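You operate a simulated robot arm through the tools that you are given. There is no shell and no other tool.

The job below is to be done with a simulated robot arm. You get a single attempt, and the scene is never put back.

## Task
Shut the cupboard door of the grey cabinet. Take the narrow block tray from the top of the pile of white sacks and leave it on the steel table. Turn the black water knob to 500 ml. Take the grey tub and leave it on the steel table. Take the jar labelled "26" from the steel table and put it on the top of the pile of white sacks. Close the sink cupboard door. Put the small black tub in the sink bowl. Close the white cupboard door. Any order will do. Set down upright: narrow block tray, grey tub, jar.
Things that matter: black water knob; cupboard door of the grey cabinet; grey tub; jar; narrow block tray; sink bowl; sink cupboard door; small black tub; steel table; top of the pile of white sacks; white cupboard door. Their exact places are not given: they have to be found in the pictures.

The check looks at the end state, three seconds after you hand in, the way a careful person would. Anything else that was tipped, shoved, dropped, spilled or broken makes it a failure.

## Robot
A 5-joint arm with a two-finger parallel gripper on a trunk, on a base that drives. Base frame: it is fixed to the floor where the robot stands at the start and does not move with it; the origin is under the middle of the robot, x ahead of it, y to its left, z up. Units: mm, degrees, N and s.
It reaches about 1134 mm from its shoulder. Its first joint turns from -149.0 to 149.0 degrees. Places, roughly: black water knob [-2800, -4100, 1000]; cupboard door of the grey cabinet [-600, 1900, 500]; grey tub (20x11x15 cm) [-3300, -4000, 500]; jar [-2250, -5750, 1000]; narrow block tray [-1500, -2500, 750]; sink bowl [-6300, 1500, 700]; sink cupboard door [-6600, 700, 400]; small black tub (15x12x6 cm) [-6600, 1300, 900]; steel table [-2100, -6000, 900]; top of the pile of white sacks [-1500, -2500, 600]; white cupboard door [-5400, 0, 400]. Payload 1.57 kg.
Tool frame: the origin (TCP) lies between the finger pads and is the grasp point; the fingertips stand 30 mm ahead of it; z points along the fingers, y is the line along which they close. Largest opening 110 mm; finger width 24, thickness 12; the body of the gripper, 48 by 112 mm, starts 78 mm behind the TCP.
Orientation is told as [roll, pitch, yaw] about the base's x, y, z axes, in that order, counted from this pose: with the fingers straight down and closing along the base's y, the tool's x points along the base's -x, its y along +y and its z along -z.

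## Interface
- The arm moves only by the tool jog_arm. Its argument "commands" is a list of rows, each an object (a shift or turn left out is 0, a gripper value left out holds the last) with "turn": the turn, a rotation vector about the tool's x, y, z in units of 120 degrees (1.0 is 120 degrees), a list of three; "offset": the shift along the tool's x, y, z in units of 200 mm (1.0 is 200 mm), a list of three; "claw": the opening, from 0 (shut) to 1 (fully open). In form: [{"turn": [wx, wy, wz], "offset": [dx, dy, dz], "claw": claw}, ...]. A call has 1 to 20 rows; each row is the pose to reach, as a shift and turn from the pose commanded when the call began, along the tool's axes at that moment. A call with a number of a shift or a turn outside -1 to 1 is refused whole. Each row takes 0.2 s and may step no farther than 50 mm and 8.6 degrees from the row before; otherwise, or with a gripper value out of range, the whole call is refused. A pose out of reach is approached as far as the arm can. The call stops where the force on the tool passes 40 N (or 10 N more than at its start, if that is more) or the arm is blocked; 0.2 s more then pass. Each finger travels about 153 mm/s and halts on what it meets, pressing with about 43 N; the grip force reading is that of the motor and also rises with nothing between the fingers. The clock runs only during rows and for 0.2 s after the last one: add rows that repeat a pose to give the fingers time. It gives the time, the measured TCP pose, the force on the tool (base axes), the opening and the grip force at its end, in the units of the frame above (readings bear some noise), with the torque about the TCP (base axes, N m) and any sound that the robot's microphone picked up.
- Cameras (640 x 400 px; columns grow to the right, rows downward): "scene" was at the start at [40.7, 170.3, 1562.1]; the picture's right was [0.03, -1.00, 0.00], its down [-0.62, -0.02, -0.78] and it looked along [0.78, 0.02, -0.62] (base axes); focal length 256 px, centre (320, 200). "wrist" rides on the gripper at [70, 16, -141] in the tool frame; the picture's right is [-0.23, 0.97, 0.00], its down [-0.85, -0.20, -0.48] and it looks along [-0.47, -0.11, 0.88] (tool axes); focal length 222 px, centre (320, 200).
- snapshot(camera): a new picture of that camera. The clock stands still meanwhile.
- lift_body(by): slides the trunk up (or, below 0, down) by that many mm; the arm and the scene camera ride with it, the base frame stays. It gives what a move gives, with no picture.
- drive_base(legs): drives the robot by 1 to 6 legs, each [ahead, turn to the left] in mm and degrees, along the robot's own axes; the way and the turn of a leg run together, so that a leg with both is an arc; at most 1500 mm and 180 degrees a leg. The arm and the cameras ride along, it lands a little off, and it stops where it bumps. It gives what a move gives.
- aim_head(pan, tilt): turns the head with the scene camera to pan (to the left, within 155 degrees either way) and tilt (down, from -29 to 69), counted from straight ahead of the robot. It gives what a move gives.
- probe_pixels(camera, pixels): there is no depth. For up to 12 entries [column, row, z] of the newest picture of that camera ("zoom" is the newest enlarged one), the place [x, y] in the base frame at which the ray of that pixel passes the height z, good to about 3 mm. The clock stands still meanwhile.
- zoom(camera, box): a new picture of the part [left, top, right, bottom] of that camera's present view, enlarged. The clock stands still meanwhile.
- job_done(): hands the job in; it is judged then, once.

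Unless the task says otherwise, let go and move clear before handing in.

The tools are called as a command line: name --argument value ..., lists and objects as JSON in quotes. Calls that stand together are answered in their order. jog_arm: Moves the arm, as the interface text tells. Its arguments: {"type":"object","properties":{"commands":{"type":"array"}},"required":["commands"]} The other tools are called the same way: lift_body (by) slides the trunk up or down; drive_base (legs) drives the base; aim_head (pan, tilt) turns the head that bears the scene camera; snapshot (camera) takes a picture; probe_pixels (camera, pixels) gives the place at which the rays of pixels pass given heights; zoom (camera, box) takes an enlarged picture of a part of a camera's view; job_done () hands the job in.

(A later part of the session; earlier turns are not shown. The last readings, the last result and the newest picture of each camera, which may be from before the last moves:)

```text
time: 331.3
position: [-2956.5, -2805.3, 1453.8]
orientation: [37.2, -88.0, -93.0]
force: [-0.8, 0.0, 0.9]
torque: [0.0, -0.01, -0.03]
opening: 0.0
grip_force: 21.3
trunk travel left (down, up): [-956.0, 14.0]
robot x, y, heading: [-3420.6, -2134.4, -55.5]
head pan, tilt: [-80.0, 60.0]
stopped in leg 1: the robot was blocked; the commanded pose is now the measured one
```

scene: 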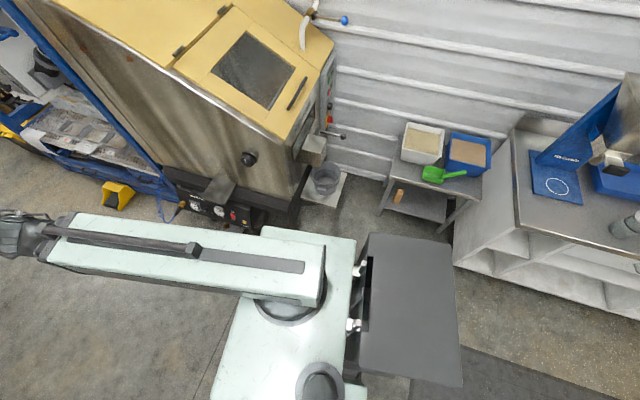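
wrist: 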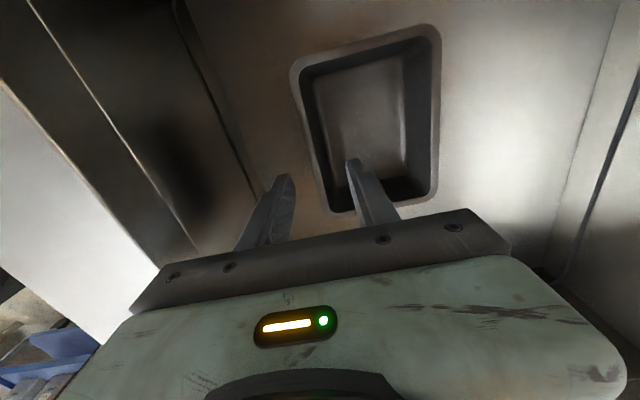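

Blocked again just before −56°. I need to see what is touching; I'll look down on all sides.

aim_head --pan 60 --tilt 69

snapshot --camera "scene"

aim_head --pan 150 --tilt 69

snapshot --camera "scene"

aim_head --pan -150 --tilt 69

snapshot --camera "scene"

aim_head --pan -40 --tilt 69

snapshot --camera "scene"

```text
time: 333.5
position: [-2955.7, -2805.2, 1454.3]
orientation: [37.1, -87.8, -93.0]
force: [-0.2, -0.2, -0.5]
torque: [0.02, -0.01, -0.01]
opening: 0.0
grip_force: 21.0
trunk travel left (down, up): [-956.0, 14.0]
robot x, y, heading: [-3417.5, -2135.5, -55.2]
head pan, tilt: [60.0, 68.8]
```

```text
taken
```

scene: 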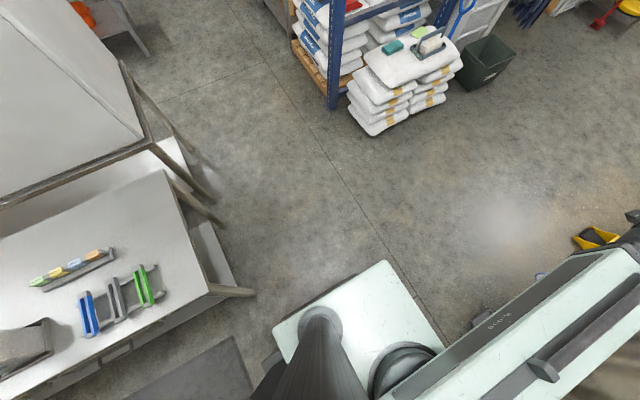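

```text
time: 335.2
position: [-2956.7, -2804.9, 1454.5]
orientation: [37.2, -87.9, -92.9]
force: [-0.2, 0.8, -0.8]
torque: [-0.01, -0.01, 0.03]
opening: 0.0
grip_force: 21.8
trunk travel left (down, up): [-956.0, 14.0]
robot x, y, heading: [-3417.1, -2134.0, -55.2]
head pan, tilt: [150.0, 68.8]
```

```text
taken
```

scene: 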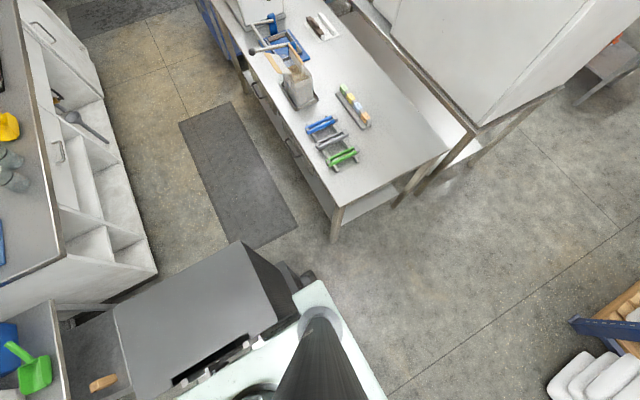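

```text
time: 339.2
position: [-2956.4, -2805.0, 1453.5]
orientation: [37.2, -87.9, -92.9]
force: [0.4, 0.4, -0.1]
torque: [-0.01, -0.03, 0.01]
opening: 0.0
grip_force: 21.0
trunk travel left (down, up): [-956.0, 14.0]
robot x, y, heading: [-3417.0, -2136.2, -55.5]
head pan, tilt: [-150.0, 68.8]
```

```text
taken
```

scene: 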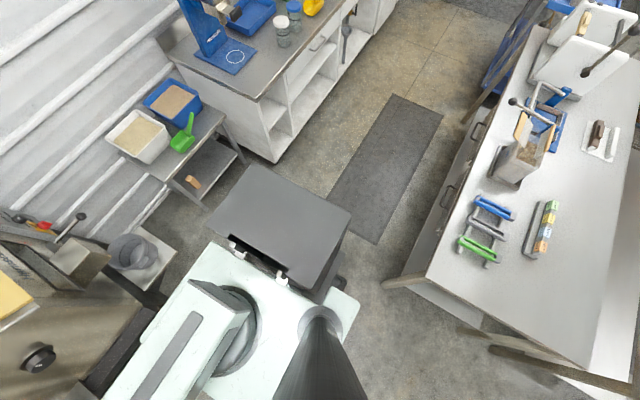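

```text
time: 341.1
position: [-2957.1, -2805.7, 1453.7]
orientation: [37.2, -87.9, -93.0]
force: [-0.1, -0.8, 0.0]
torque: [-0.01, 0.01, 0.01]
opening: 0.0
grip_force: 20.6
trunk travel left (down, up): [-956.0, 14.0]
robot x, y, heading: [-3417.6, -2137.7, -55.3]
head pan, tilt: [-40.0, 68.8]
```

```text
taken
```

scene: 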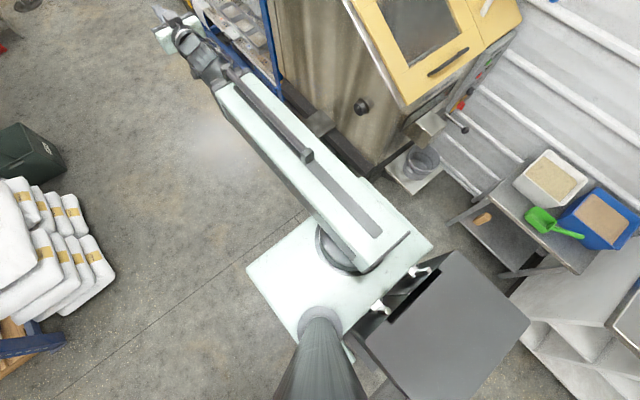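

I'll probe the device-table leg on my left and the tray stand on my right in fresh pictures to see which one is touching.

probe_pixels --camera "scene" --pixels '[[452, 222, 0], [508, 275, 0], [458, 252, 740], [530, 322, 740], [520, 320, 0], [400, 178, 0], [405, 192, 400], [350, 195, 100], [440, 182, 450]]'

zoom --camera "scene" --box '[330, 120, 640, 400]'

aim_head --pan 110 --tilt 69

snapshot --camera "scene"

```text
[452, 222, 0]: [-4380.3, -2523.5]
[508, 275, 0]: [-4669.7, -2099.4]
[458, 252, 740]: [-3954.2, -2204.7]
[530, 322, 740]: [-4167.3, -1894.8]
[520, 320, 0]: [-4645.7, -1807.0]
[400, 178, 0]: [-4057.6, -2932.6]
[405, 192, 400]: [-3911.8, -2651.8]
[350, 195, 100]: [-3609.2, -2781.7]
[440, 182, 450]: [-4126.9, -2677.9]
```

```text
1.43 times, centred on (485, 260) of scene
```

zoom: 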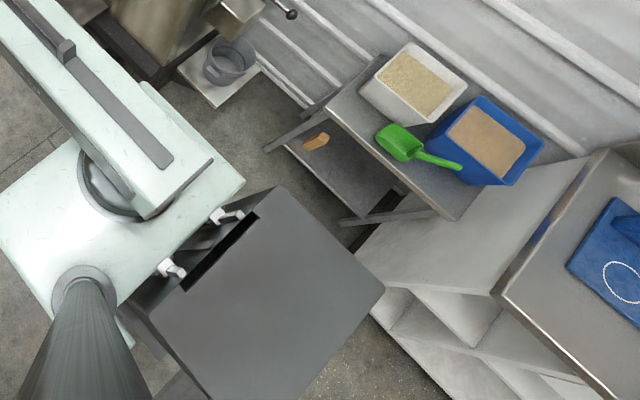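

```text
time: 343.5
position: [-2956.6, -2805.1, 1453.7]
orientation: [37.1, -87.9, -92.9]
force: [-0.7, 0.8, 0.0]
torque: [0.03, -0.01, 0.0]
opening: 0.0
grip_force: 20.8
trunk travel left (down, up): [-956.0, 14.0]
robot x, y, heading: [-3418.9, -2140.8, -55.4]
head pan, tilt: [110.0, 68.8]
```

```text
taken
```

scene: 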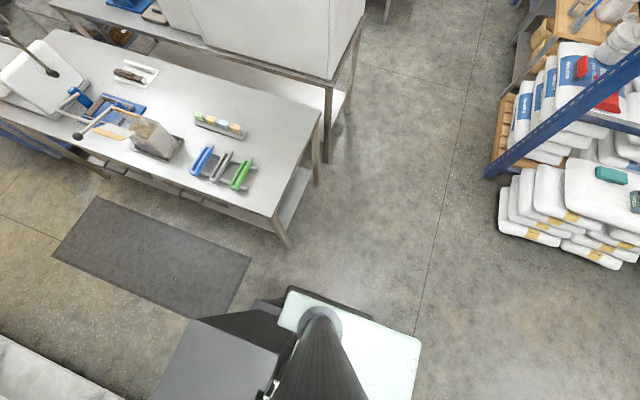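

Nothing obvious is touching. I'll probe the left table leg and my dark chassis edge in this last picture, then test with a small forward move.

probe_pixels --camera "scene" --pixels '[[288, 247, 0], [275, 215, 880], [256, 300, 100], [286, 288, 300], [370, 318, 300], [245, 312, 0], [318, 182, 0], [326, 160, 0]]'

drive_base --legs '[[100, 0]]'

```text
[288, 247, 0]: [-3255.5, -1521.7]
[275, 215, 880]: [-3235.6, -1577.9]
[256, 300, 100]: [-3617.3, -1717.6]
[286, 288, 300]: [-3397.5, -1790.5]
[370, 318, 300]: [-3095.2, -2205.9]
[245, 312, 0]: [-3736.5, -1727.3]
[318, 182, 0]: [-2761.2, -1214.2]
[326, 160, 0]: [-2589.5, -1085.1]
```

```text
time: 344.6
position: [-2898.2, -2890.0, 1453.3]
orientation: [36.0, -88.0, -91.6]
force: [0.7, -0.2, -0.6]
torque: [-0.02, -0.03, 0.02]
opening: 0.0
grip_force: 21.6
trunk travel left (down, up): [-956.0, 14.0]
robot x, y, heading: [-3358.3, -2221.1, -55.3]
head pan, tilt: [110.0, 68.8]
```

Driving forward works. I'll retry the left turn from here.

drive_base --legs '[[0, 15]]'

```text
time: 345.8
position: [-2782.9, -2788.3, 1455.0]
orientation: [34.5, -87.9, -79.4]
force: [-0.1, 0.3, 0.9]
torque: [0.01, -0.02, 0.03]
opening: 0.3
grip_force: 21.3
trunk travel left (down, up): [-956.0, 14.0]
robot x, y, heading: [-3361.7, -2215.1, -47.1]
head pan, tilt: [110.0, 68.8]
stopped in leg 1: the robot was blocked; the commanded pose is now the measured one
```

Blocked at the same heading (≈−47°) although 100 mm further on; I'll take a careful look at the rear right at this instant.

aim_head --pan -155 --tilt 50

snapshot --camera "scene"

aim_head --pan -100 --tilt 69

snapshot --camera "scene"

aim_head --pan 0 --tilt 30

snapshot --camera "scene"

snapshot --camera "wrist"

```text
time: 349.5
position: [-2783.4, -2788.1, 1453.0]
orientation: [35.5, -87.9, -80.4]
force: [-1.0, 0.4, 0.5]
torque: [-0.01, 0.02, -0.01]
opening: 0.0
grip_force: 21.5
trunk travel left (down, up): [-956.0, 14.0]
robot x, y, heading: [-3360.8, -2218.7, -46.9]
head pan, tilt: [-154.7, 50.0]
```

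```text
taken
```

scene: 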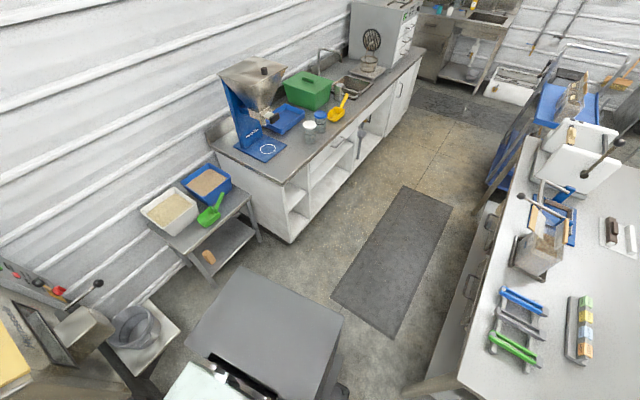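

```text
time: 350.7
position: [-2782.9, -2788.9, 1453.6]
orientation: [35.5, -88.0, -80.5]
force: [0.7, -0.3, 0.9]
torque: [0.01, -0.02, 0.01]
opening: 0.0
grip_force: 21.0
trunk travel left (down, up): [-956.0, 14.0]
robot x, y, heading: [-3363.2, -2217.1, -47.1]
head pan, tilt: [-100.0, 68.8]
```

```text
taken
```

scene: 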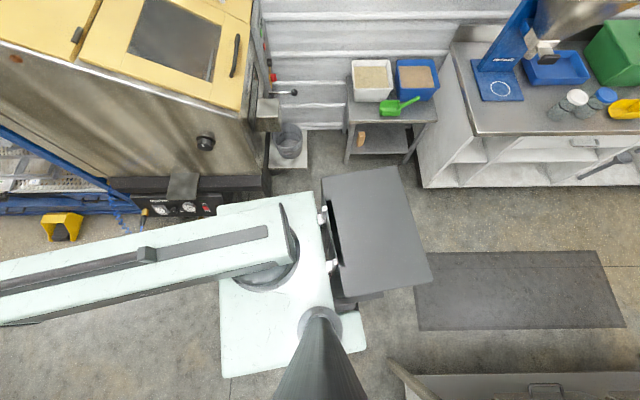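

```text
time: 352.5
position: [-2783.2, -2789.2, 1453.4]
orientation: [35.4, -88.0, -80.5]
force: [-0.3, 0.0, -0.7]
torque: [0.02, -0.01, 0.0]
opening: 0.0
grip_force: 21.3
trunk travel left (down, up): [-956.0, 14.0]
robot x, y, heading: [-3360.3, -2222.2, -47.1]
head pan, tilt: [0.0, 30.0]
```

```text
taken
```

scene: 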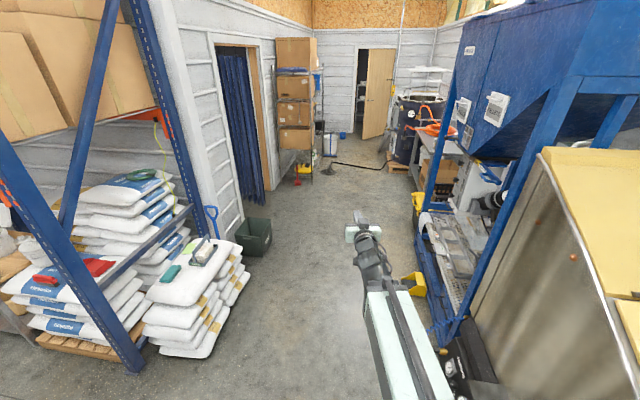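

```text
taken
```

wrist: 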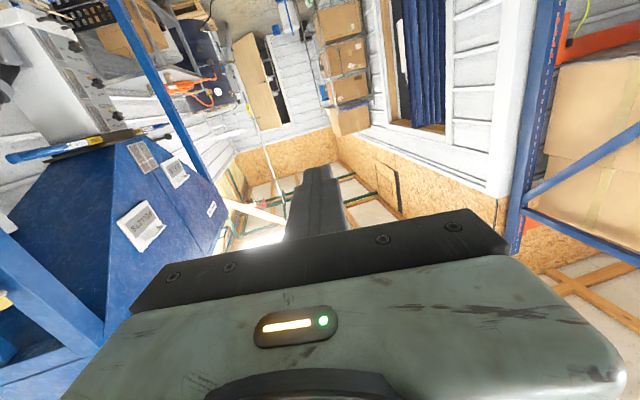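

No contact is visible anywhere, so I'll simply drive forward along this heading (clear on both sides) and turn later in the open area.

drive_base --legs '[[500, 0]]'

drive_base --legs '[[0, 10]]'

```text
time: 355.5
position: [-2432.5, -3159.6, 1454.0]
orientation: [35.0, -88.0, -79.6]
force: [1.1, -0.4, 0.1]
torque: [0.02, -0.04, 0.01]
opening: 0.0
grip_force: 21.1
trunk travel left (down, up): [-956.0, 14.0]
robot x, y, heading: [-3017.2, -2594.1, -46.6]
head pan, tilt: [0.0, 30.0]
```

```text
time: 356.6
position: [-2341.6, -3046.4, 1452.8]
orientation: [34.1, -87.9, -68.6]
force: [0.5, -0.6, -0.4]
torque: [0.01, 0.02, 0.0]
opening: 0.0
grip_force: 21.8
trunk travel left (down, up): [-956.0, 14.0]
robot x, y, heading: [-3013.0, -2590.2, -36.9]
head pan, tilt: [0.0, 30.0]
```

Free again. Moving on to the west side of the sack pile.

drive_base --legs '[[0, 13.8], [820, 0]]'

drive_base --legs '[[0, -33]]'

aim_head --pan 85 --tilt 55

snapshot --camera "scene"

```text
time: 357.9
position: [-2255.2, -2875.5, 1454.1]
orientation: [37.0, -88.0, -58.2]
force: [-0.3, -0.5, 0.1]
torque: [-0.02, 0.02, 0.02]
opening: 0.0
grip_force: 21.4
trunk travel left (down, up): [-956.0, 14.0]
robot x, y, heading: [-3019.8, -2594.9, -26.0]
head pan, tilt: [0.0, 30.0]
stopped in leg 1: the robot was blocked; the commanded pose is now the measured one
```

```text
time: 359.4
position: [-2415.5, -3137.9, 1452.8]
orientation: [38.3, -87.8, -81.3]
force: [-0.2, 0.2, 0.3]
torque: [0.0, 0.05, 0.02]
opening: 0.1
grip_force: 21.1
trunk travel left (down, up): [-956.0, 14.0]
robot x, y, heading: [-3016.3, -2592.5, -44.7]
head pan, tilt: [0.0, 30.0]
stopped in leg 1: the robot was blocked; the commanded pose is now the measured one
```

```text
time: 361.0
position: [-2415.4, -3137.9, 1452.6]
orientation: [37.6, -88.0, -80.5]
force: [-0.4, 0.3, -0.4]
torque: [0.0, -0.02, -0.02]
opening: 0.0
grip_force: 20.8
trunk travel left (down, up): [-956.0, 14.0]
robot x, y, heading: [-3016.8, -2590.8, -44.6]
head pan, tilt: [85.0, 55.0]
```

```text
taken
```

scene: 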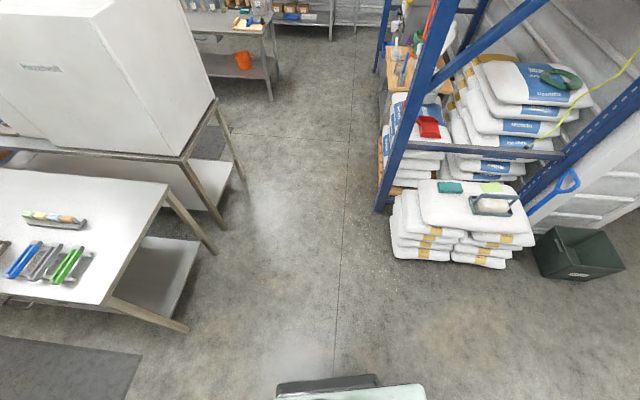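

Blocked again at −26°, then at −44.6° turning back. I need to find what is being touched; looking at the machine side and rear from here.

aim_head --pan -110 --tilt 65

snapshot --camera "scene"

zoom --camera "scene" --box '[160, 60, 480, 320]'

probe_pixels --camera "scene" --pixels '[[320, 200, 0], [320, 150, 0], [250, 200, 0], [390, 200, 0]]'

```text
time: 363.9
position: [-2416.2, -3137.6, 1453.2]
orientation: [37.7, -87.8, -80.5]
force: [-0.5, -0.6, 0.4]
torque: [0.01, 0.01, 0.01]
opening: 0.0
grip_force: 21.2
trunk travel left (down, up): [-956.0, 14.0]
robot x, y, heading: [-3013.4, -2589.6, -44.6]
head pan, tilt: [-110.0, 65.0]
```

```text
taken
```

scene: 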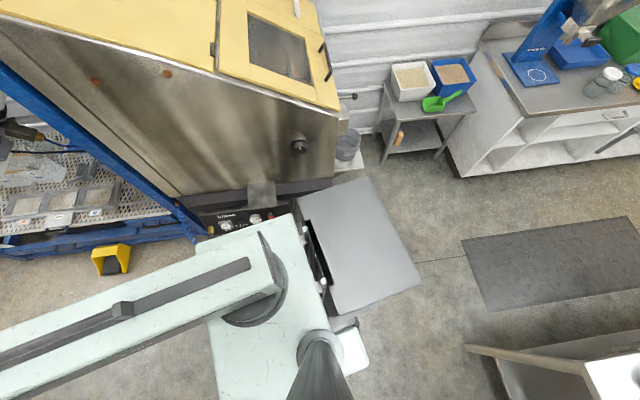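

```text
1.54 times, centred on (320, 190) of scene
```

zoom: 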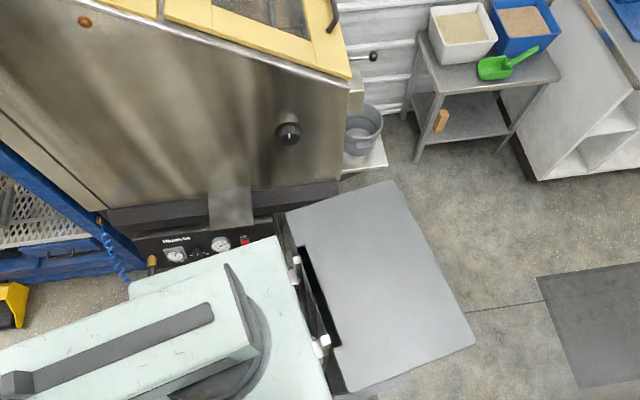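

```text
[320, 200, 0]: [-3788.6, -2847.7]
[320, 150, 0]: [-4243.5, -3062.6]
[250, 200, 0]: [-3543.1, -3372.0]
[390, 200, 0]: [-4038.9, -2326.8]
```

My right side is hugging the machine's black base (box corner at zoom (287,213)). I'll drive forward, diverging from it; first probe the yellow pedal ahead on the right.

probe_pixels --camera "scene" --pixels '[[108, 274, 0], [130, 262, 0], [95, 262, 80], [185, 240, 0], [300, 218, 740], [370, 180, 740], [240, 225, 400]]'

drive_base --legs '[[450, 0]]'

```text
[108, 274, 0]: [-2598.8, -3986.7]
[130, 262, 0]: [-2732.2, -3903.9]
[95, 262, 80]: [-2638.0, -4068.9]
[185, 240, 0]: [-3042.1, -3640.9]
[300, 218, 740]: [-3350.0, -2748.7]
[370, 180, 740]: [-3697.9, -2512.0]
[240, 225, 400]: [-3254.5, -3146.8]
```

```text
time: 366.6
position: [-2087.0, -3453.4, 1452.4]
orientation: [36.9, -88.0, -79.5]
force: [-0.4, -0.2, 0.1]
torque: [0.0, -0.02, 0.02]
opening: 0.2
grip_force: 21.7
trunk travel left (down, up): [-956.0, 14.0]
robot x, y, heading: [-2691.9, -2909.4, -43.9]
head pan, tilt: [-110.0, 65.0]
```

Continuing 450 mm further before turning left toward the pile.

drive_base --legs '[[450, 0]]'

drive_base --legs '[[0, 45]]'

drive_base --legs '[[0, 42]]'

aim_head --pan 0 --tilt 50

snapshot --camera "scene"

```text
time: 369.4
position: [-1759.0, -3763.9, 1453.3]
orientation: [36.9, -87.9, -79.1]
force: [-0.9, -0.4, -0.8]
torque: [-0.01, 0.01, -0.01]
opening: 0.0
grip_force: 21.2
trunk travel left (down, up): [-956.0, 14.0]
robot x, y, heading: [-2367.5, -3224.5, -43.6]
head pan, tilt: [-110.0, 65.0]
```

```text
time: 370.8
position: [-1630.9, -3561.4, 1453.6]
orientation: [34.8, -87.9, -60.2]
force: [0.9, 0.1, 0.1]
torque: [0.0, 0.0, -0.02]
opening: 0.0
grip_force: 21.6
trunk travel left (down, up): [-956.0, 14.0]
robot x, y, heading: [-2369.5, -3227.1, -29.5]
head pan, tilt: [-110.0, 65.0]
stopped in leg 1: the robot was blocked; the commanded pose is now the measured one
```

```text
time: 372.6
position: [-1566.8, -3158.5, 1452.3]
orientation: [33.8, -87.9, -30.1]
force: [1.4, 0.0, 0.5]
torque: [0.01, -0.04, 0.02]
opening: 0.0
grip_force: 21.3
trunk travel left (down, up): [-956.0, 14.0]
robot x, y, heading: [-2379.9, -3231.4, -3.6]
head pan, tilt: [-110.0, 65.0]
stopped in leg 1: the robot was blocked; the commanded pose is now the measured one
```

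```text
time: 374.5
position: [-1568.4, -3158.2, 1453.5]
orientation: [35.2, -87.9, -31.5]
force: [0.4, 0.5, -0.6]
torque: [0.03, -0.02, 0.02]
opening: 0.2
grip_force: 21.2
trunk travel left (down, up): [-956.0, 14.0]
robot x, y, heading: [-2374.8, -3231.0, -3.4]
head pan, tilt: [0.0, 50.0]
```

```text
taken
```

scene: 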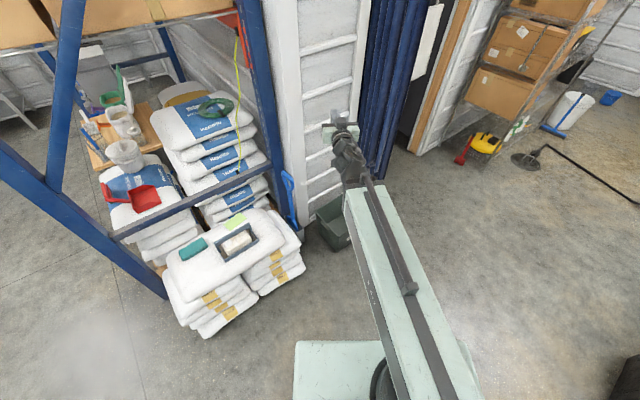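

Still intermittent blocking even in open floor. I might be dragging something; checking all around the base.

aim_head --pan -110 --tilt 65

snapshot --camera "scene"

aim_head --pan 155 --tilt 65

snapshot --camera "scene"

aim_head --pan -150 --tilt 45

snapshot --camera "scene"

```text
time: 376.4
position: [-1567.7, -3158.7, 1454.5]
orientation: [35.3, -87.9, -31.5]
force: [0.3, 0.3, 0.2]
torque: [-0.03, 0.0, 0.02]
opening: 0.1
grip_force: 21.6
trunk travel left (down, up): [-956.0, 14.0]
robot x, y, heading: [-2376.2, -3231.4, -3.5]
head pan, tilt: [-110.0, 65.0]
```

```text
taken
```

scene: 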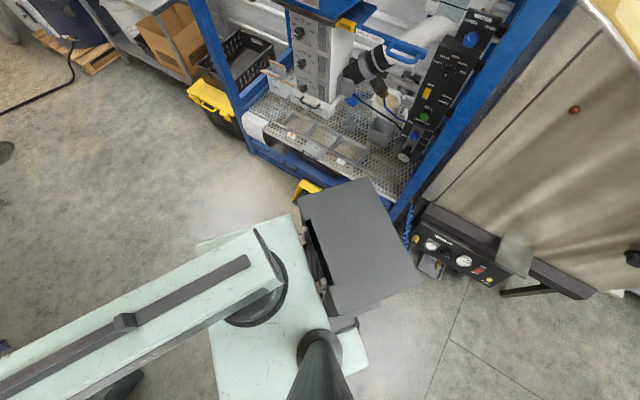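

```text
time: 380.0
position: [-1566.8, -3158.5, 1453.1]
orientation: [35.3, -88.0, -31.4]
force: [0.1, -0.7, -0.5]
torque: [-0.02, -0.01, 0.0]
opening: 0.0
grip_force: 21.5
trunk travel left (down, up): [-956.0, 14.0]
robot x, y, heading: [-2374.7, -3233.1, -3.1]
head pan, tilt: [154.7, 65.0]
```

```text
taken
```

scene: 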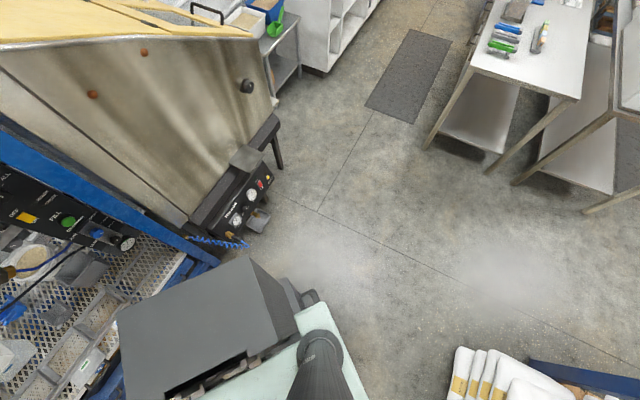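

```text
time: 384.2
position: [-1566.6, -3158.7, 1452.4]
orientation: [35.4, -88.0, -31.6]
force: [0.2, -0.7, 0.4]
torque: [0.04, 0.01, 0.02]
opening: 0.1
grip_force: 20.7
trunk travel left (down, up): [-956.0, 14.0]
robot x, y, heading: [-2376.8, -3230.6, -3.5]
head pan, tilt: [-150.0, 45.0]
```

```text
taken
```

scene: 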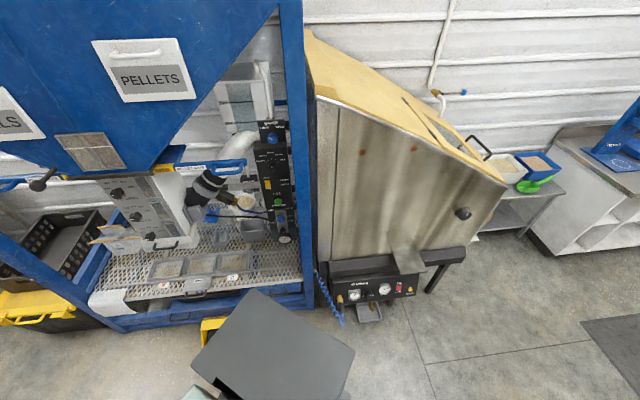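

The blue grated machine with the control panel and a rectangular grey tub is visible here. I'll continue the left turn in smaller pieces.

drive_base --legs '[[0, 20]]'

drive_base --legs '[[0, 20]]'

```text
time: 385.7
position: [-1641.6, -2885.3, 1453.0]
orientation: [34.5, -88.0, -10.8]
force: [-0.3, 0.3, 0.0]
torque: [-0.04, 0.02, 0.0]
opening: 0.0
grip_force: 21.0
trunk travel left (down, up): [-956.0, 14.0]
robot x, y, heading: [-2372.1, -3235.3, 16.1]
head pan, tilt: [-150.0, 45.0]
```

```text
time: 387.1
position: [-1802.1, -2657.9, 1453.1]
orientation: [34.8, -87.9, 8.7]
force: [0.3, 0.5, -0.2]
torque: [-0.01, -0.01, 0.0]
opening: 0.0
grip_force: 20.9
trunk travel left (down, up): [-956.0, 14.0]
robot x, y, heading: [-2373.4, -3234.9, 35.6]
head pan, tilt: [-150.0, 45.0]
```

Turned freely now (heading 35.6). Moving to face the pile at ~720 mm.

drive_base --legs '[[0, 7.5], [310, 0]]'

aim_head --pan 10 --tilt 55

snapshot --camera "scene"

```text
time: 389.8
position: [-1657.8, -2372.8, 1453.0]
orientation: [34.3, -87.9, 17.1]
force: [0.5, -0.1, 0.0]
torque: [-0.01, 0.01, -0.01]
opening: 0.0
grip_force: 21.6
trunk travel left (down, up): [-956.0, 14.0]
robot x, y, heading: [-2145.9, -3025.8, 43.0]
head pan, tilt: [-150.0, 45.0]
```

```text
time: 392.3
position: [-1657.9, -2375.6, 1453.1]
orientation: [34.7, -87.9, 16.6]
force: [-0.4, -0.2, -0.3]
torque: [-0.02, -0.05, 0.0]
opening: 0.0
grip_force: 21.7
trunk travel left (down, up): [-956.0, 14.0]
robot x, y, heading: [-2144.0, -3030.1, 43.1]
head pan, tilt: [10.0, 55.0]
```

```text
taken
```

scene: 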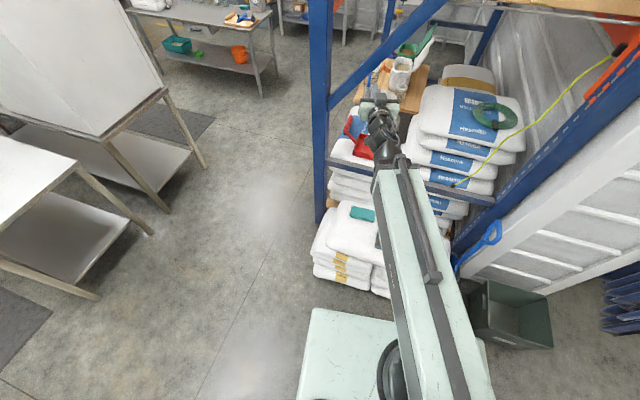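

Facing the pile; the arm hides the tray. I'll bring the tool down-pointing and swing the arm right to get a clear view.

jog_arm --commands '[{"turn": [0, 0.0625, 0], "offset": [0.154, 0, -0.0101]}, {"turn": [0, 0.125, 0], "offset": [0.3055, 0, -0.0402]}, {"turn": [0, 0.1875, 0], "offset": [0.4515, 0, -0.0898]}, {"turn": [0, 0.25, 0], "offset": [0.59, 0, -0.158]}, {"turn": [0, 0.3125, 0], "offset": [0.7185, 0, -0.244]}, {"turn": [0, 0.375, 0], "offset": [0.8345, 0, -0.3455]}]'

jog_arm --commands '[{"turn": [0, 0.0625, 0], "offset": [0.154, 0, -0.0101]}, {"turn": [0, 0.125, 0], "offset": [0.3055, 0, -0.0402]}, {"turn": [0, 0.1875, 0], "offset": [0.4515, 0, -0.0898]}, {"turn": [0, 0.25, 0], "offset": [0.59, 0, -0.158]}, {"turn": [0, 0.3125, 0], "offset": [0.7185, 0, -0.244]}, {"turn": [0, 0.36, 0], "offset": [0.809, 0, -0.322]}]'

```text
time: 393.7
position: [-1705.8, -2429.7, 1287.1]
orientation: [1.6, -43.3, 50.2]
force: [0.1, -0.4, 1.1]
torque: [-0.01, -0.01, 0.0]
opening: 0.2
grip_force: 21.1
trunk travel left (down, up): [-956.0, 14.0]
robot x, y, heading: [-2143.0, -3025.0, 43.2]
head pan, tilt: [10.0, 55.0]
```

```text
time: 395.1
position: [-1807.4, -2556.8, 1221.7]
orientation: [1.1, 0.0, 51.3]
force: [-0.3, 0.2, -0.1]
torque: [0.05, 0.0, 0.05]
opening: 0.1
grip_force: 21.6
trunk travel left (down, up): [-956.0, 14.0]
robot x, y, heading: [-2148.0, -3022.5, 43.2]
head pan, tilt: [10.0, 55.0]
```

Swinging the arm right for a clear view of the tray.

jog_arm --commands '[{"offset": [0.009, -0.1945, 0], "claw": 1}, {"offset": [0.018, -0.389, 0], "claw": 1}, {"offset": [0.027, -0.5835, 0], "claw": 1}, {"offset": [0.036, -0.778, 0], "claw": 1}]'

jog_arm --commands '[{"offset": [0.078, -0.19, 0]}, {"offset": [0.156, -0.381, 0]}, {"offset": [0.234, -0.572, 0]}, {"offset": [0.312, -0.762, 0]}, {"offset": [0.39, -0.953, 0]}]'

snapshot --camera "scene"

zoom --camera "scene" --box '[300, 170, 480, 310]'

```text
time: 396.1
position: [-1690.3, -2659.2, 1223.5]
orientation: [1.2, -0.1, 51.4]
force: [0.2, -0.6, -0.6]
torque: [0.05, 0.02, 0.03]
opening: 110.1
grip_force: 0.0
trunk travel left (down, up): [-956.0, 14.0]
robot x, y, heading: [-2146.1, -3023.5, 42.8]
head pan, tilt: [10.0, 55.0]
```

```text
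time: 397.3
position: [-1592.5, -2841.4, 1222.4]
orientation: [1.1, -0.1, 51.2]
force: [-0.2, -0.1, 0.1]
torque: [0.01, 0.05, 0.0]
opening: 110.1
grip_force: 0.1
out of reach, approached as far as the arm can: row 4, 5
trunk travel left (down, up): [-956.0, 14.0]
robot x, y, heading: [-2146.7, -3026.0, 43.0]
head pan, tilt: [10.0, 55.0]
```

```text
taken
```

scene: 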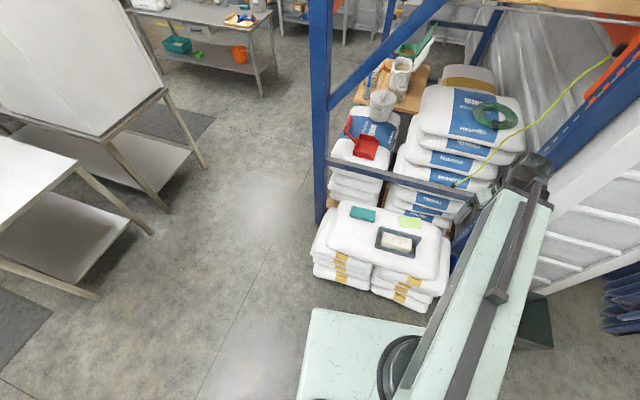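

```text
2.86 times, centred on (390, 240) of scene
```

zoom: 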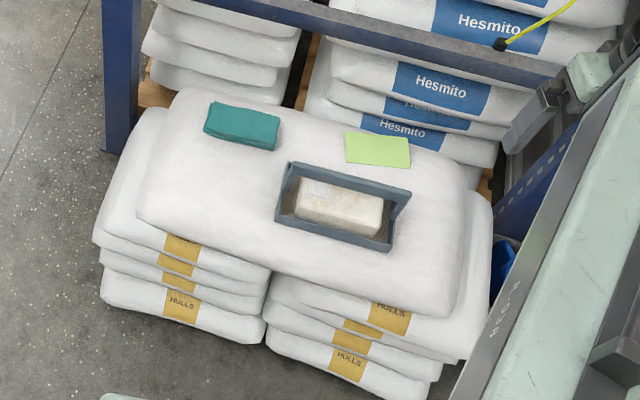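

Clear view of the tray (zoom (340,205)) with a handle frame and white block. I'll probe the teal piece and tray at several heights to pin down the pile-top height.

probe_pixels --camera "zoom" --pixels '[[243, 125, 640], [243, 125, 600], [243, 125, 680], [276, 222, 640], [390, 250, 640], [292, 163, 640], [410, 190, 640], [276, 222, 600], [390, 250, 600], [340, 205, 640], [378, 150, 640], [378, 150, 600]]'

```text
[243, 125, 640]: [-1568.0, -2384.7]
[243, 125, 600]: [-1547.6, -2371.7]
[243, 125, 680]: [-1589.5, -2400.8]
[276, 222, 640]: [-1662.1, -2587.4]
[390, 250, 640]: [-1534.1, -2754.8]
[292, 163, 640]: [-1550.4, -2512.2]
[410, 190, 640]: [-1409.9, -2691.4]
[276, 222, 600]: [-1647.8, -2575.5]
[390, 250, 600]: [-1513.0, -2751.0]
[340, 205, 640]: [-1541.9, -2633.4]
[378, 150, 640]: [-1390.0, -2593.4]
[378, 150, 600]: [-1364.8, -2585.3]
```

The tray base lies near z≈590–600, about 222 mm long along heading −52°, center ≈(-1550,-2640). I'll hover the gripper over it and use the wrist camera.

jog_arm --commands '[{"offset": [-0.1766, 0.101, 0]}, {"offset": [-0.353, 0.202, 0]}, {"offset": [-0.53, 0.303, 0]}, {"offset": [-0.706, 0.404, 0]}, {"offset": [-0.883, 0.505, 0]}, {"offset": [-0.883, 0.505, 0]}]'

lift_body --by -200

snapshot --camera "wrist"

```text
time: 398.7
position: [-1561.7, -2636.9, 1223.0]
orientation: [1.2, -0.1, 51.3]
force: [0.6, -0.5, -0.5]
torque: [0.02, 0.0, 0.01]
opening: 110.2
grip_force: 0.0
trunk travel left (down, up): [-956.0, 14.0]
robot x, y, heading: [-2148.2, -3024.6, 43.0]
head pan, tilt: [10.0, 55.0]
```

```text
time: 400.8
position: [-1561.1, -2637.6, 1023.1]
orientation: [1.2, -0.1, 51.3]
force: [0.1, -0.5, -0.3]
torque: [-0.02, 0.0, 0.02]
opening: 110.2
grip_force: 0.1
trunk travel left (down, up): [-756.0, 214.0]
robot x, y, heading: [-2145.3, -3028.2, 43.1]
head pan, tilt: [10.0, 55.0]
```

```text
taken
```

wrist: 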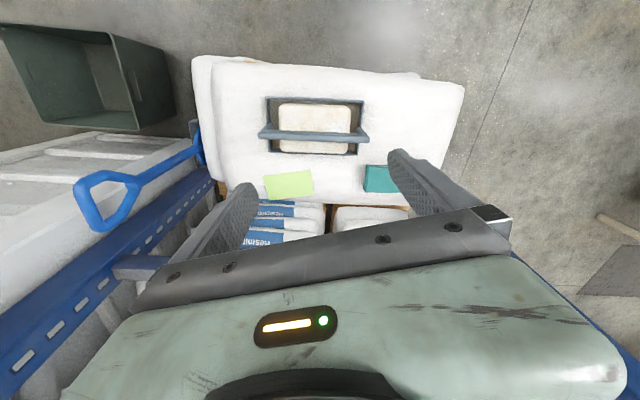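

The wrist view shows the tray's handle bar running lengthwise across its middle, from (258,134) to (370,139). I'll probe the bar ends and tray corners.

zoom --camera "wrist" --box '[240, 80, 400, 180]'

probe_pixels --camera "wrist" --pixels '[[258, 133, 680], [370, 140, 680], [266, 97, 600], [364, 102, 600], [358, 154, 600], [268, 152, 600], [258, 133, 650], [370, 140, 650]]'

```text
4.00 times, centred on (320, 130) of wrist
```

zoom: 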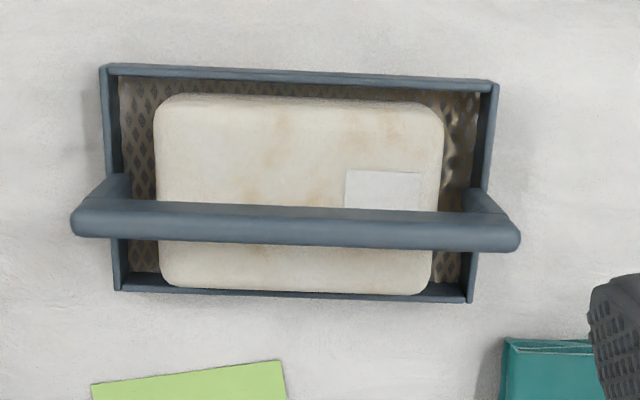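

```text
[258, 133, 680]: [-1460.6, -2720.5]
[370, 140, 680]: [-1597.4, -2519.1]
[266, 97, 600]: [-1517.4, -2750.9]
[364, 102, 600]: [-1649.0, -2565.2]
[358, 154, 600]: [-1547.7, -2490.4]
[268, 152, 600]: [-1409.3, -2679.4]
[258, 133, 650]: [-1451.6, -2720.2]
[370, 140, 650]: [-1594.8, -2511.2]
```

The bar spans (-1461,-2720)–(-1597,-2519) at z≈680, heading 124°. I'll rotate the tool so it closes across the bar and center over (-1529,-2620).

jog_arm --commands '[{"turn": [0, 0, -0.0675], "offset": [-0.0187, -0.0078, 0], "claw": 0.6}, {"turn": [0, 0, -0.135], "offset": [-0.0374, -0.0156, 0], "claw": 0.6}, {"turn": [0, 0, -0.2025], "offset": [-0.0562, -0.0233, 0], "claw": 0.6}, {"turn": [0, 0, -0.27], "offset": [-0.0749, -0.0311, 0], "claw": 0.6}, {"turn": [0, 0, -0.3375], "offset": [-0.0936, -0.0389, 0], "claw": 0.6}, {"turn": [0, 0, -0.405], "offset": [-0.1123, -0.0467, 0], "claw": 0.6}, {"turn": [0, 0, -0.4725], "offset": [-0.131, -0.0544, 0], "claw": 0.6}, {"turn": [0, 0, -0.54], "offset": [-0.1498, -0.0622, 0], "claw": 0.6}, {"turn": [0, 0, -0.6075], "offset": [-0.1685, -0.07, 0], "claw": 0.6}, {"turn": [0, 0, -0.6075], "offset": [-0.1685, -0.07, 0], "claw": 0.6}]'

snapshot --camera "wrist"

```text
time: 403.0
position: [-1528.0, -2621.0, 1022.2]
orientation: [0.4, -1.2, 124.2]
force: [-0.4, 0.4, -1.2]
torque: [0.02, -0.01, 0.0]
opening: 66.1
grip_force: 0.0
trunk travel left (down, up): [-756.0, 214.0]
robot x, y, heading: [-2145.3, -3023.2, 43.0]
head pan, tilt: [10.0, 55.0]
```

```text
taken
```

wrist: 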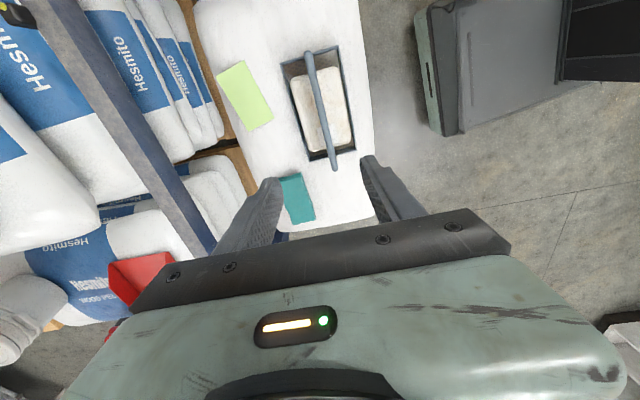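

Bar lies right below the TCP (bar at col ≈322, row 118). Correcting a 1° tilt and descending in stages.

jog_arm --commands '[{"turn": [0, 0.01, 0]}, {"turn": [0, 0.01, 0]}]'

lift_body --by -230

snapshot --camera "wrist"

```text
time: 403.6
position: [-1528.3, -2620.2, 1022.2]
orientation: [0.3, 0.1, 124.2]
force: [-0.2, -0.6, 0.0]
torque: [-0.03, -0.03, 0.0]
opening: 65.8
grip_force: 0.2
trunk travel left (down, up): [-756.0, 214.0]
robot x, y, heading: [-2147.2, -3022.3, 43.3]
head pan, tilt: [10.0, 55.0]
```

```text
time: 406.1
position: [-1528.8, -2619.8, 791.9]
orientation: [0.3, 0.1, 124.1]
force: [-0.8, 0.3, -0.2]
torque: [0.01, -0.03, -0.01]
opening: 66.1
grip_force: 0.0
trunk travel left (down, up): [-526.0, 444.0]
robot x, y, heading: [-2147.4, -3023.9, 43.3]
head pan, tilt: [10.0, 55.0]
```

```text
taken
```

wrist: 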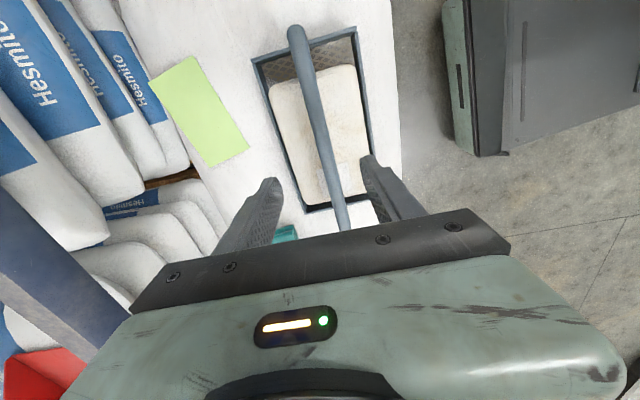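

Bar is ~6 px to the right of the drop point; I'll check bar height by probing its ends at two heights from this nearer view.

probe_pixels --camera "wrist" --pixels '[[295, 27, 680], [295, 27, 665], [326, 149, 680], [326, 149, 665], [345, 228, 680], [256, 58, 610], [356, 27, 610], [367, 150, 640]]'

```text
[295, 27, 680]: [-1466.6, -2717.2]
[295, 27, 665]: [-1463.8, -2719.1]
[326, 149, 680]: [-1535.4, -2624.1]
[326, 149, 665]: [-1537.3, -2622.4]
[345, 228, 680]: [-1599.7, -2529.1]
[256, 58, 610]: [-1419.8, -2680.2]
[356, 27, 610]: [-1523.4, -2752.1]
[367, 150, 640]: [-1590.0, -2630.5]
```

Shifting 7 mm in tool y and lowering onto the bar.

jog_arm --commands '[{"offset": [0, 0.035, 0]}, {"offset": [0, 0.035, 0]}]'

lift_body --by -80

lift_body --by -26

snapshot --camera "wrist"

```text
time: 406.7
position: [-1534.0, -2623.2, 793.0]
orientation: [0.3, -0.1, 124.2]
force: [-0.4, 0.1, 1.0]
torque: [-0.03, -0.02, -0.01]
opening: 65.9
grip_force: 0.1
trunk travel left (down, up): [-526.0, 444.0]
robot x, y, heading: [-2144.5, -3024.8, 43.2]
head pan, tilt: [10.0, 55.0]
```

```text
time: 407.8
position: [-1535.1, -2625.1, 712.6]
orientation: [0.3, 0.0, 124.2]
force: [0.1, -0.2, 0.8]
torque: [0.02, -0.04, -0.02]
opening: 65.9
grip_force: 0.0
trunk travel left (down, up): [-446.0, 524.0]
robot x, y, heading: [-2145.7, -3027.7, 43.0]
head pan, tilt: [10.0, 55.0]
```

```text
time: 408.3
position: [-1534.2, -2622.9, 701.3]
orientation: [-0.1, 0.1, 124.2]
force: [-5.8, -2.6, 22.1]
torque: [0.26, -0.23, -0.01]
opening: 63.3
grip_force: 0.1
trunk travel left (down, up): [-433.0, 537.0]
robot x, y, heading: [-2145.3, -3024.4, 42.9]
head pan, tilt: [10.0, 55.0]
stopped: the force on the tool passed its limit at 98 N (the readings are from after the stop); the commanded pose is now the measured one
```

```text
taken
```

wrist: 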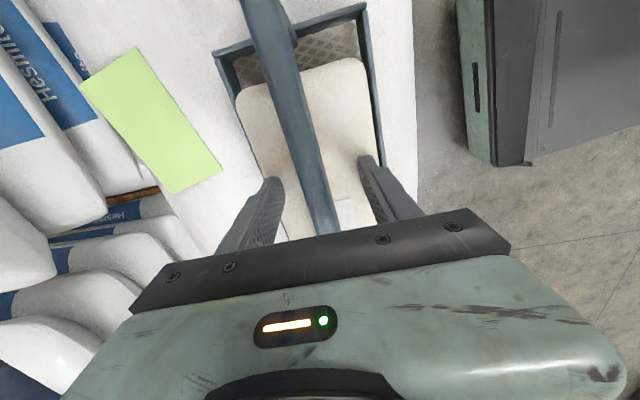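

Fingertips touched the block (force 98 N peak, stopped) — the block's top is at z≈671, so the bar is higher than guessed and already between the fingers. I'll rise 14 mm and close.

lift_body --by 16

jog_arm --commands '[{"claw": 0.4}, {"claw": 0.2}, {"claw": 0}, {"claw": 0}, {"claw": 0}]'

snapshot --camera "wrist"

```text
time: 408.9
position: [-1532.8, -2623.4, 716.1]
orientation: [0.1, 0.1, 124.2]
force: [0.3, -0.6, 0.3]
torque: [0.02, 0.02, 0.0]
opening: 65.8
grip_force: 0.1
trunk travel left (down, up): [-449.0, 521.0]
robot x, y, heading: [-2147.4, -3022.2, 43.1]
head pan, tilt: [10.0, 55.0]
```

```text
time: 410.1
position: [-1533.1, -2623.7, 716.1]
orientation: [0.2, 0.0, 124.2]
force: [1.6, 1.6, 0.6]
torque: [-0.06, -0.26, 0.25]
opening: 14.0
grip_force: 30.5
trunk travel left (down, up): [-449.0, 521.0]
robot x, y, heading: [-2143.0, -3026.4, 43.3]
head pan, tilt: [10.0, 55.0]
```

```text
taken
```

wrist: 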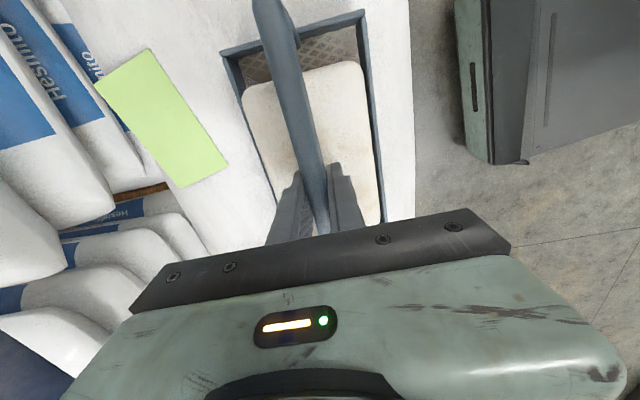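

The bar is gripped (14 mm). Lifting gently.

lift_body --by 30

lift_body --by 150

snapshot --camera "wrist"

snapshot --camera "scene"

```text
time: 410.9
position: [-1532.2, -2623.0, 745.0]
orientation: [0.1, 0.0, 124.2]
force: [0.6, -0.2, -7.1]
torque: [0.01, 0.01, -0.03]
opening: 13.7
grip_force: 30.8
trunk travel left (down, up): [-479.0, 491.0]
robot x, y, heading: [-2149.3, -3024.6, 42.9]
head pan, tilt: [10.0, 55.0]
```

```text
time: 412.6
position: [-1533.8, -2622.8, 896.1]
orientation: [0.1, 0.0, 124.3]
force: [0.2, -1.1, -6.9]
torque: [0.01, 0.02, 0.0]
opening: 13.9
grip_force: 30.3
trunk travel left (down, up): [-629.0, 341.0]
robot x, y, heading: [-2149.8, -3023.8, 43.1]
head pan, tilt: [10.0, 55.0]
```

```text
taken
```

wrist: 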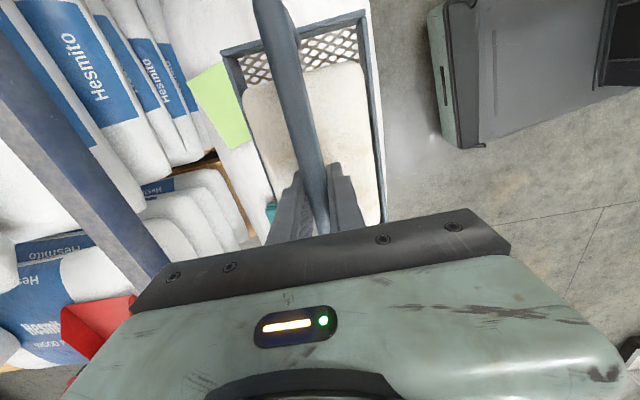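

```text
taken
```

scene: 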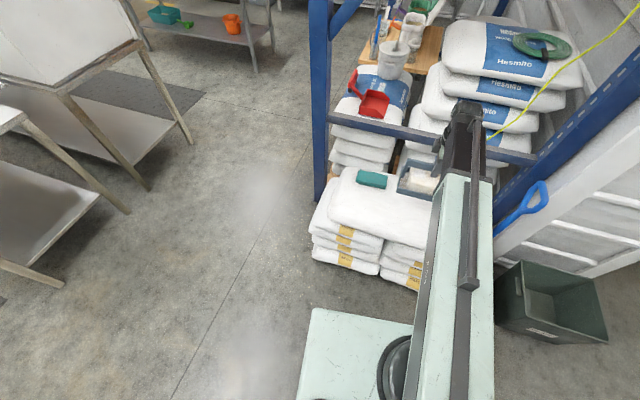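

The tray hangs level (≈0.7 kg). Raising it to travel height; then I'll check the wall distance on my right before turning.

lift_body --by 250

aim_head --pan -45 --tilt 45

snapshot --camera "scene"

probe_pixels --camera "scene" --pixels '[[320, 200, 0], [320, 280, 0], [200, 240, 0], [100, 280, 0], [440, 200, 0]]'

```text
time: 415.2
position: [-1532.5, -2621.5, 1145.9]
orientation: [0.1, 0.0, 124.1]
force: [1.2, -0.4, -6.8]
torque: [0.01, 0.02, 0.0]
opening: 14.0
grip_force: 30.4
trunk travel left (down, up): [-879.0, 91.0]
robot x, y, heading: [-2147.9, -3026.3, 43.2]
head pan, tilt: [10.0, 55.0]
```

```text
time: 416.4
position: [-1533.4, -2623.1, 1144.8]
orientation: [0.2, 0.1, 124.1]
force: [-0.2, 0.0, -6.4]
torque: [0.0, 0.0, -0.03]
opening: 14.0
grip_force: 29.9
trunk travel left (down, up): [-879.0, 91.0]
robot x, y, heading: [-2145.1, -3024.1, 43.0]
head pan, tilt: [-45.0, 45.0]
```

```text
taken
```

scene: 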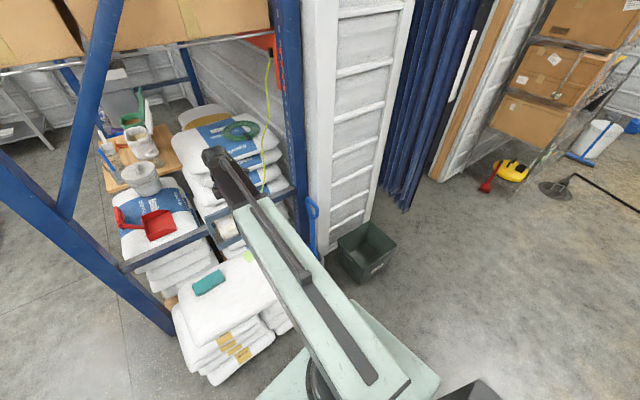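

```text
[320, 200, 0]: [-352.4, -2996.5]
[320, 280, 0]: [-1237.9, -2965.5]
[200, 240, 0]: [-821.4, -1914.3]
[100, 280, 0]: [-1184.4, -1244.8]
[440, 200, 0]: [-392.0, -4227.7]
```

Walls and rack post are ≥1.1 m away, outside the arm's sweep. Turning right toward the far end to find the steel table.

drive_base --legs '[[0, -65]]'

drive_base --legs '[[0, -55]]'

aim_head --pan 0 --tilt 25

snapshot --camera "scene"

```text
time: 419.8
position: [-1536.0, -3432.7, 1145.6]
orientation: [0.0, 0.0, 57.3]
force: [0.0, -0.3, -6.1]
torque: [-0.01, -0.05, -0.01]
opening: 13.7
grip_force: 30.6
trunk travel left (down, up): [-879.0, 91.0]
robot x, y, heading: [-2133.0, -2998.6, -23.8]
head pan, tilt: [-45.0, 45.0]
```

```text
time: 422.6
position: [-2147.0, -3734.2, 1146.6]
orientation: [0.0, 0.0, 2.3]
force: [1.1, -0.2, -6.8]
torque: [0.0, 0.01, -0.02]
opening: 13.9
grip_force: 30.1
trunk travel left (down, up): [-879.0, 91.0]
robot x, y, heading: [-2108.0, -2988.9, -78.5]
head pan, tilt: [-45.0, 45.0]
```

```text
time: 423.7
position: [-2146.4, -3734.3, 1146.0]
orientation: [0.0, 0.0, 2.3]
force: [0.3, -0.7, -7.2]
torque: [0.01, 0.01, 0.01]
opening: 14.1
grip_force: 30.3
trunk travel left (down, up): [-879.0, 91.0]
robot x, y, heading: [-2108.9, -2991.2, -78.3]
head pan, tilt: [0.0, 25.0]
```

```text
taken
```

scene: 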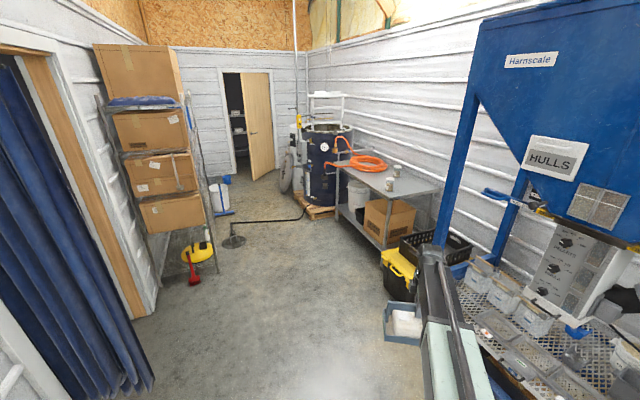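

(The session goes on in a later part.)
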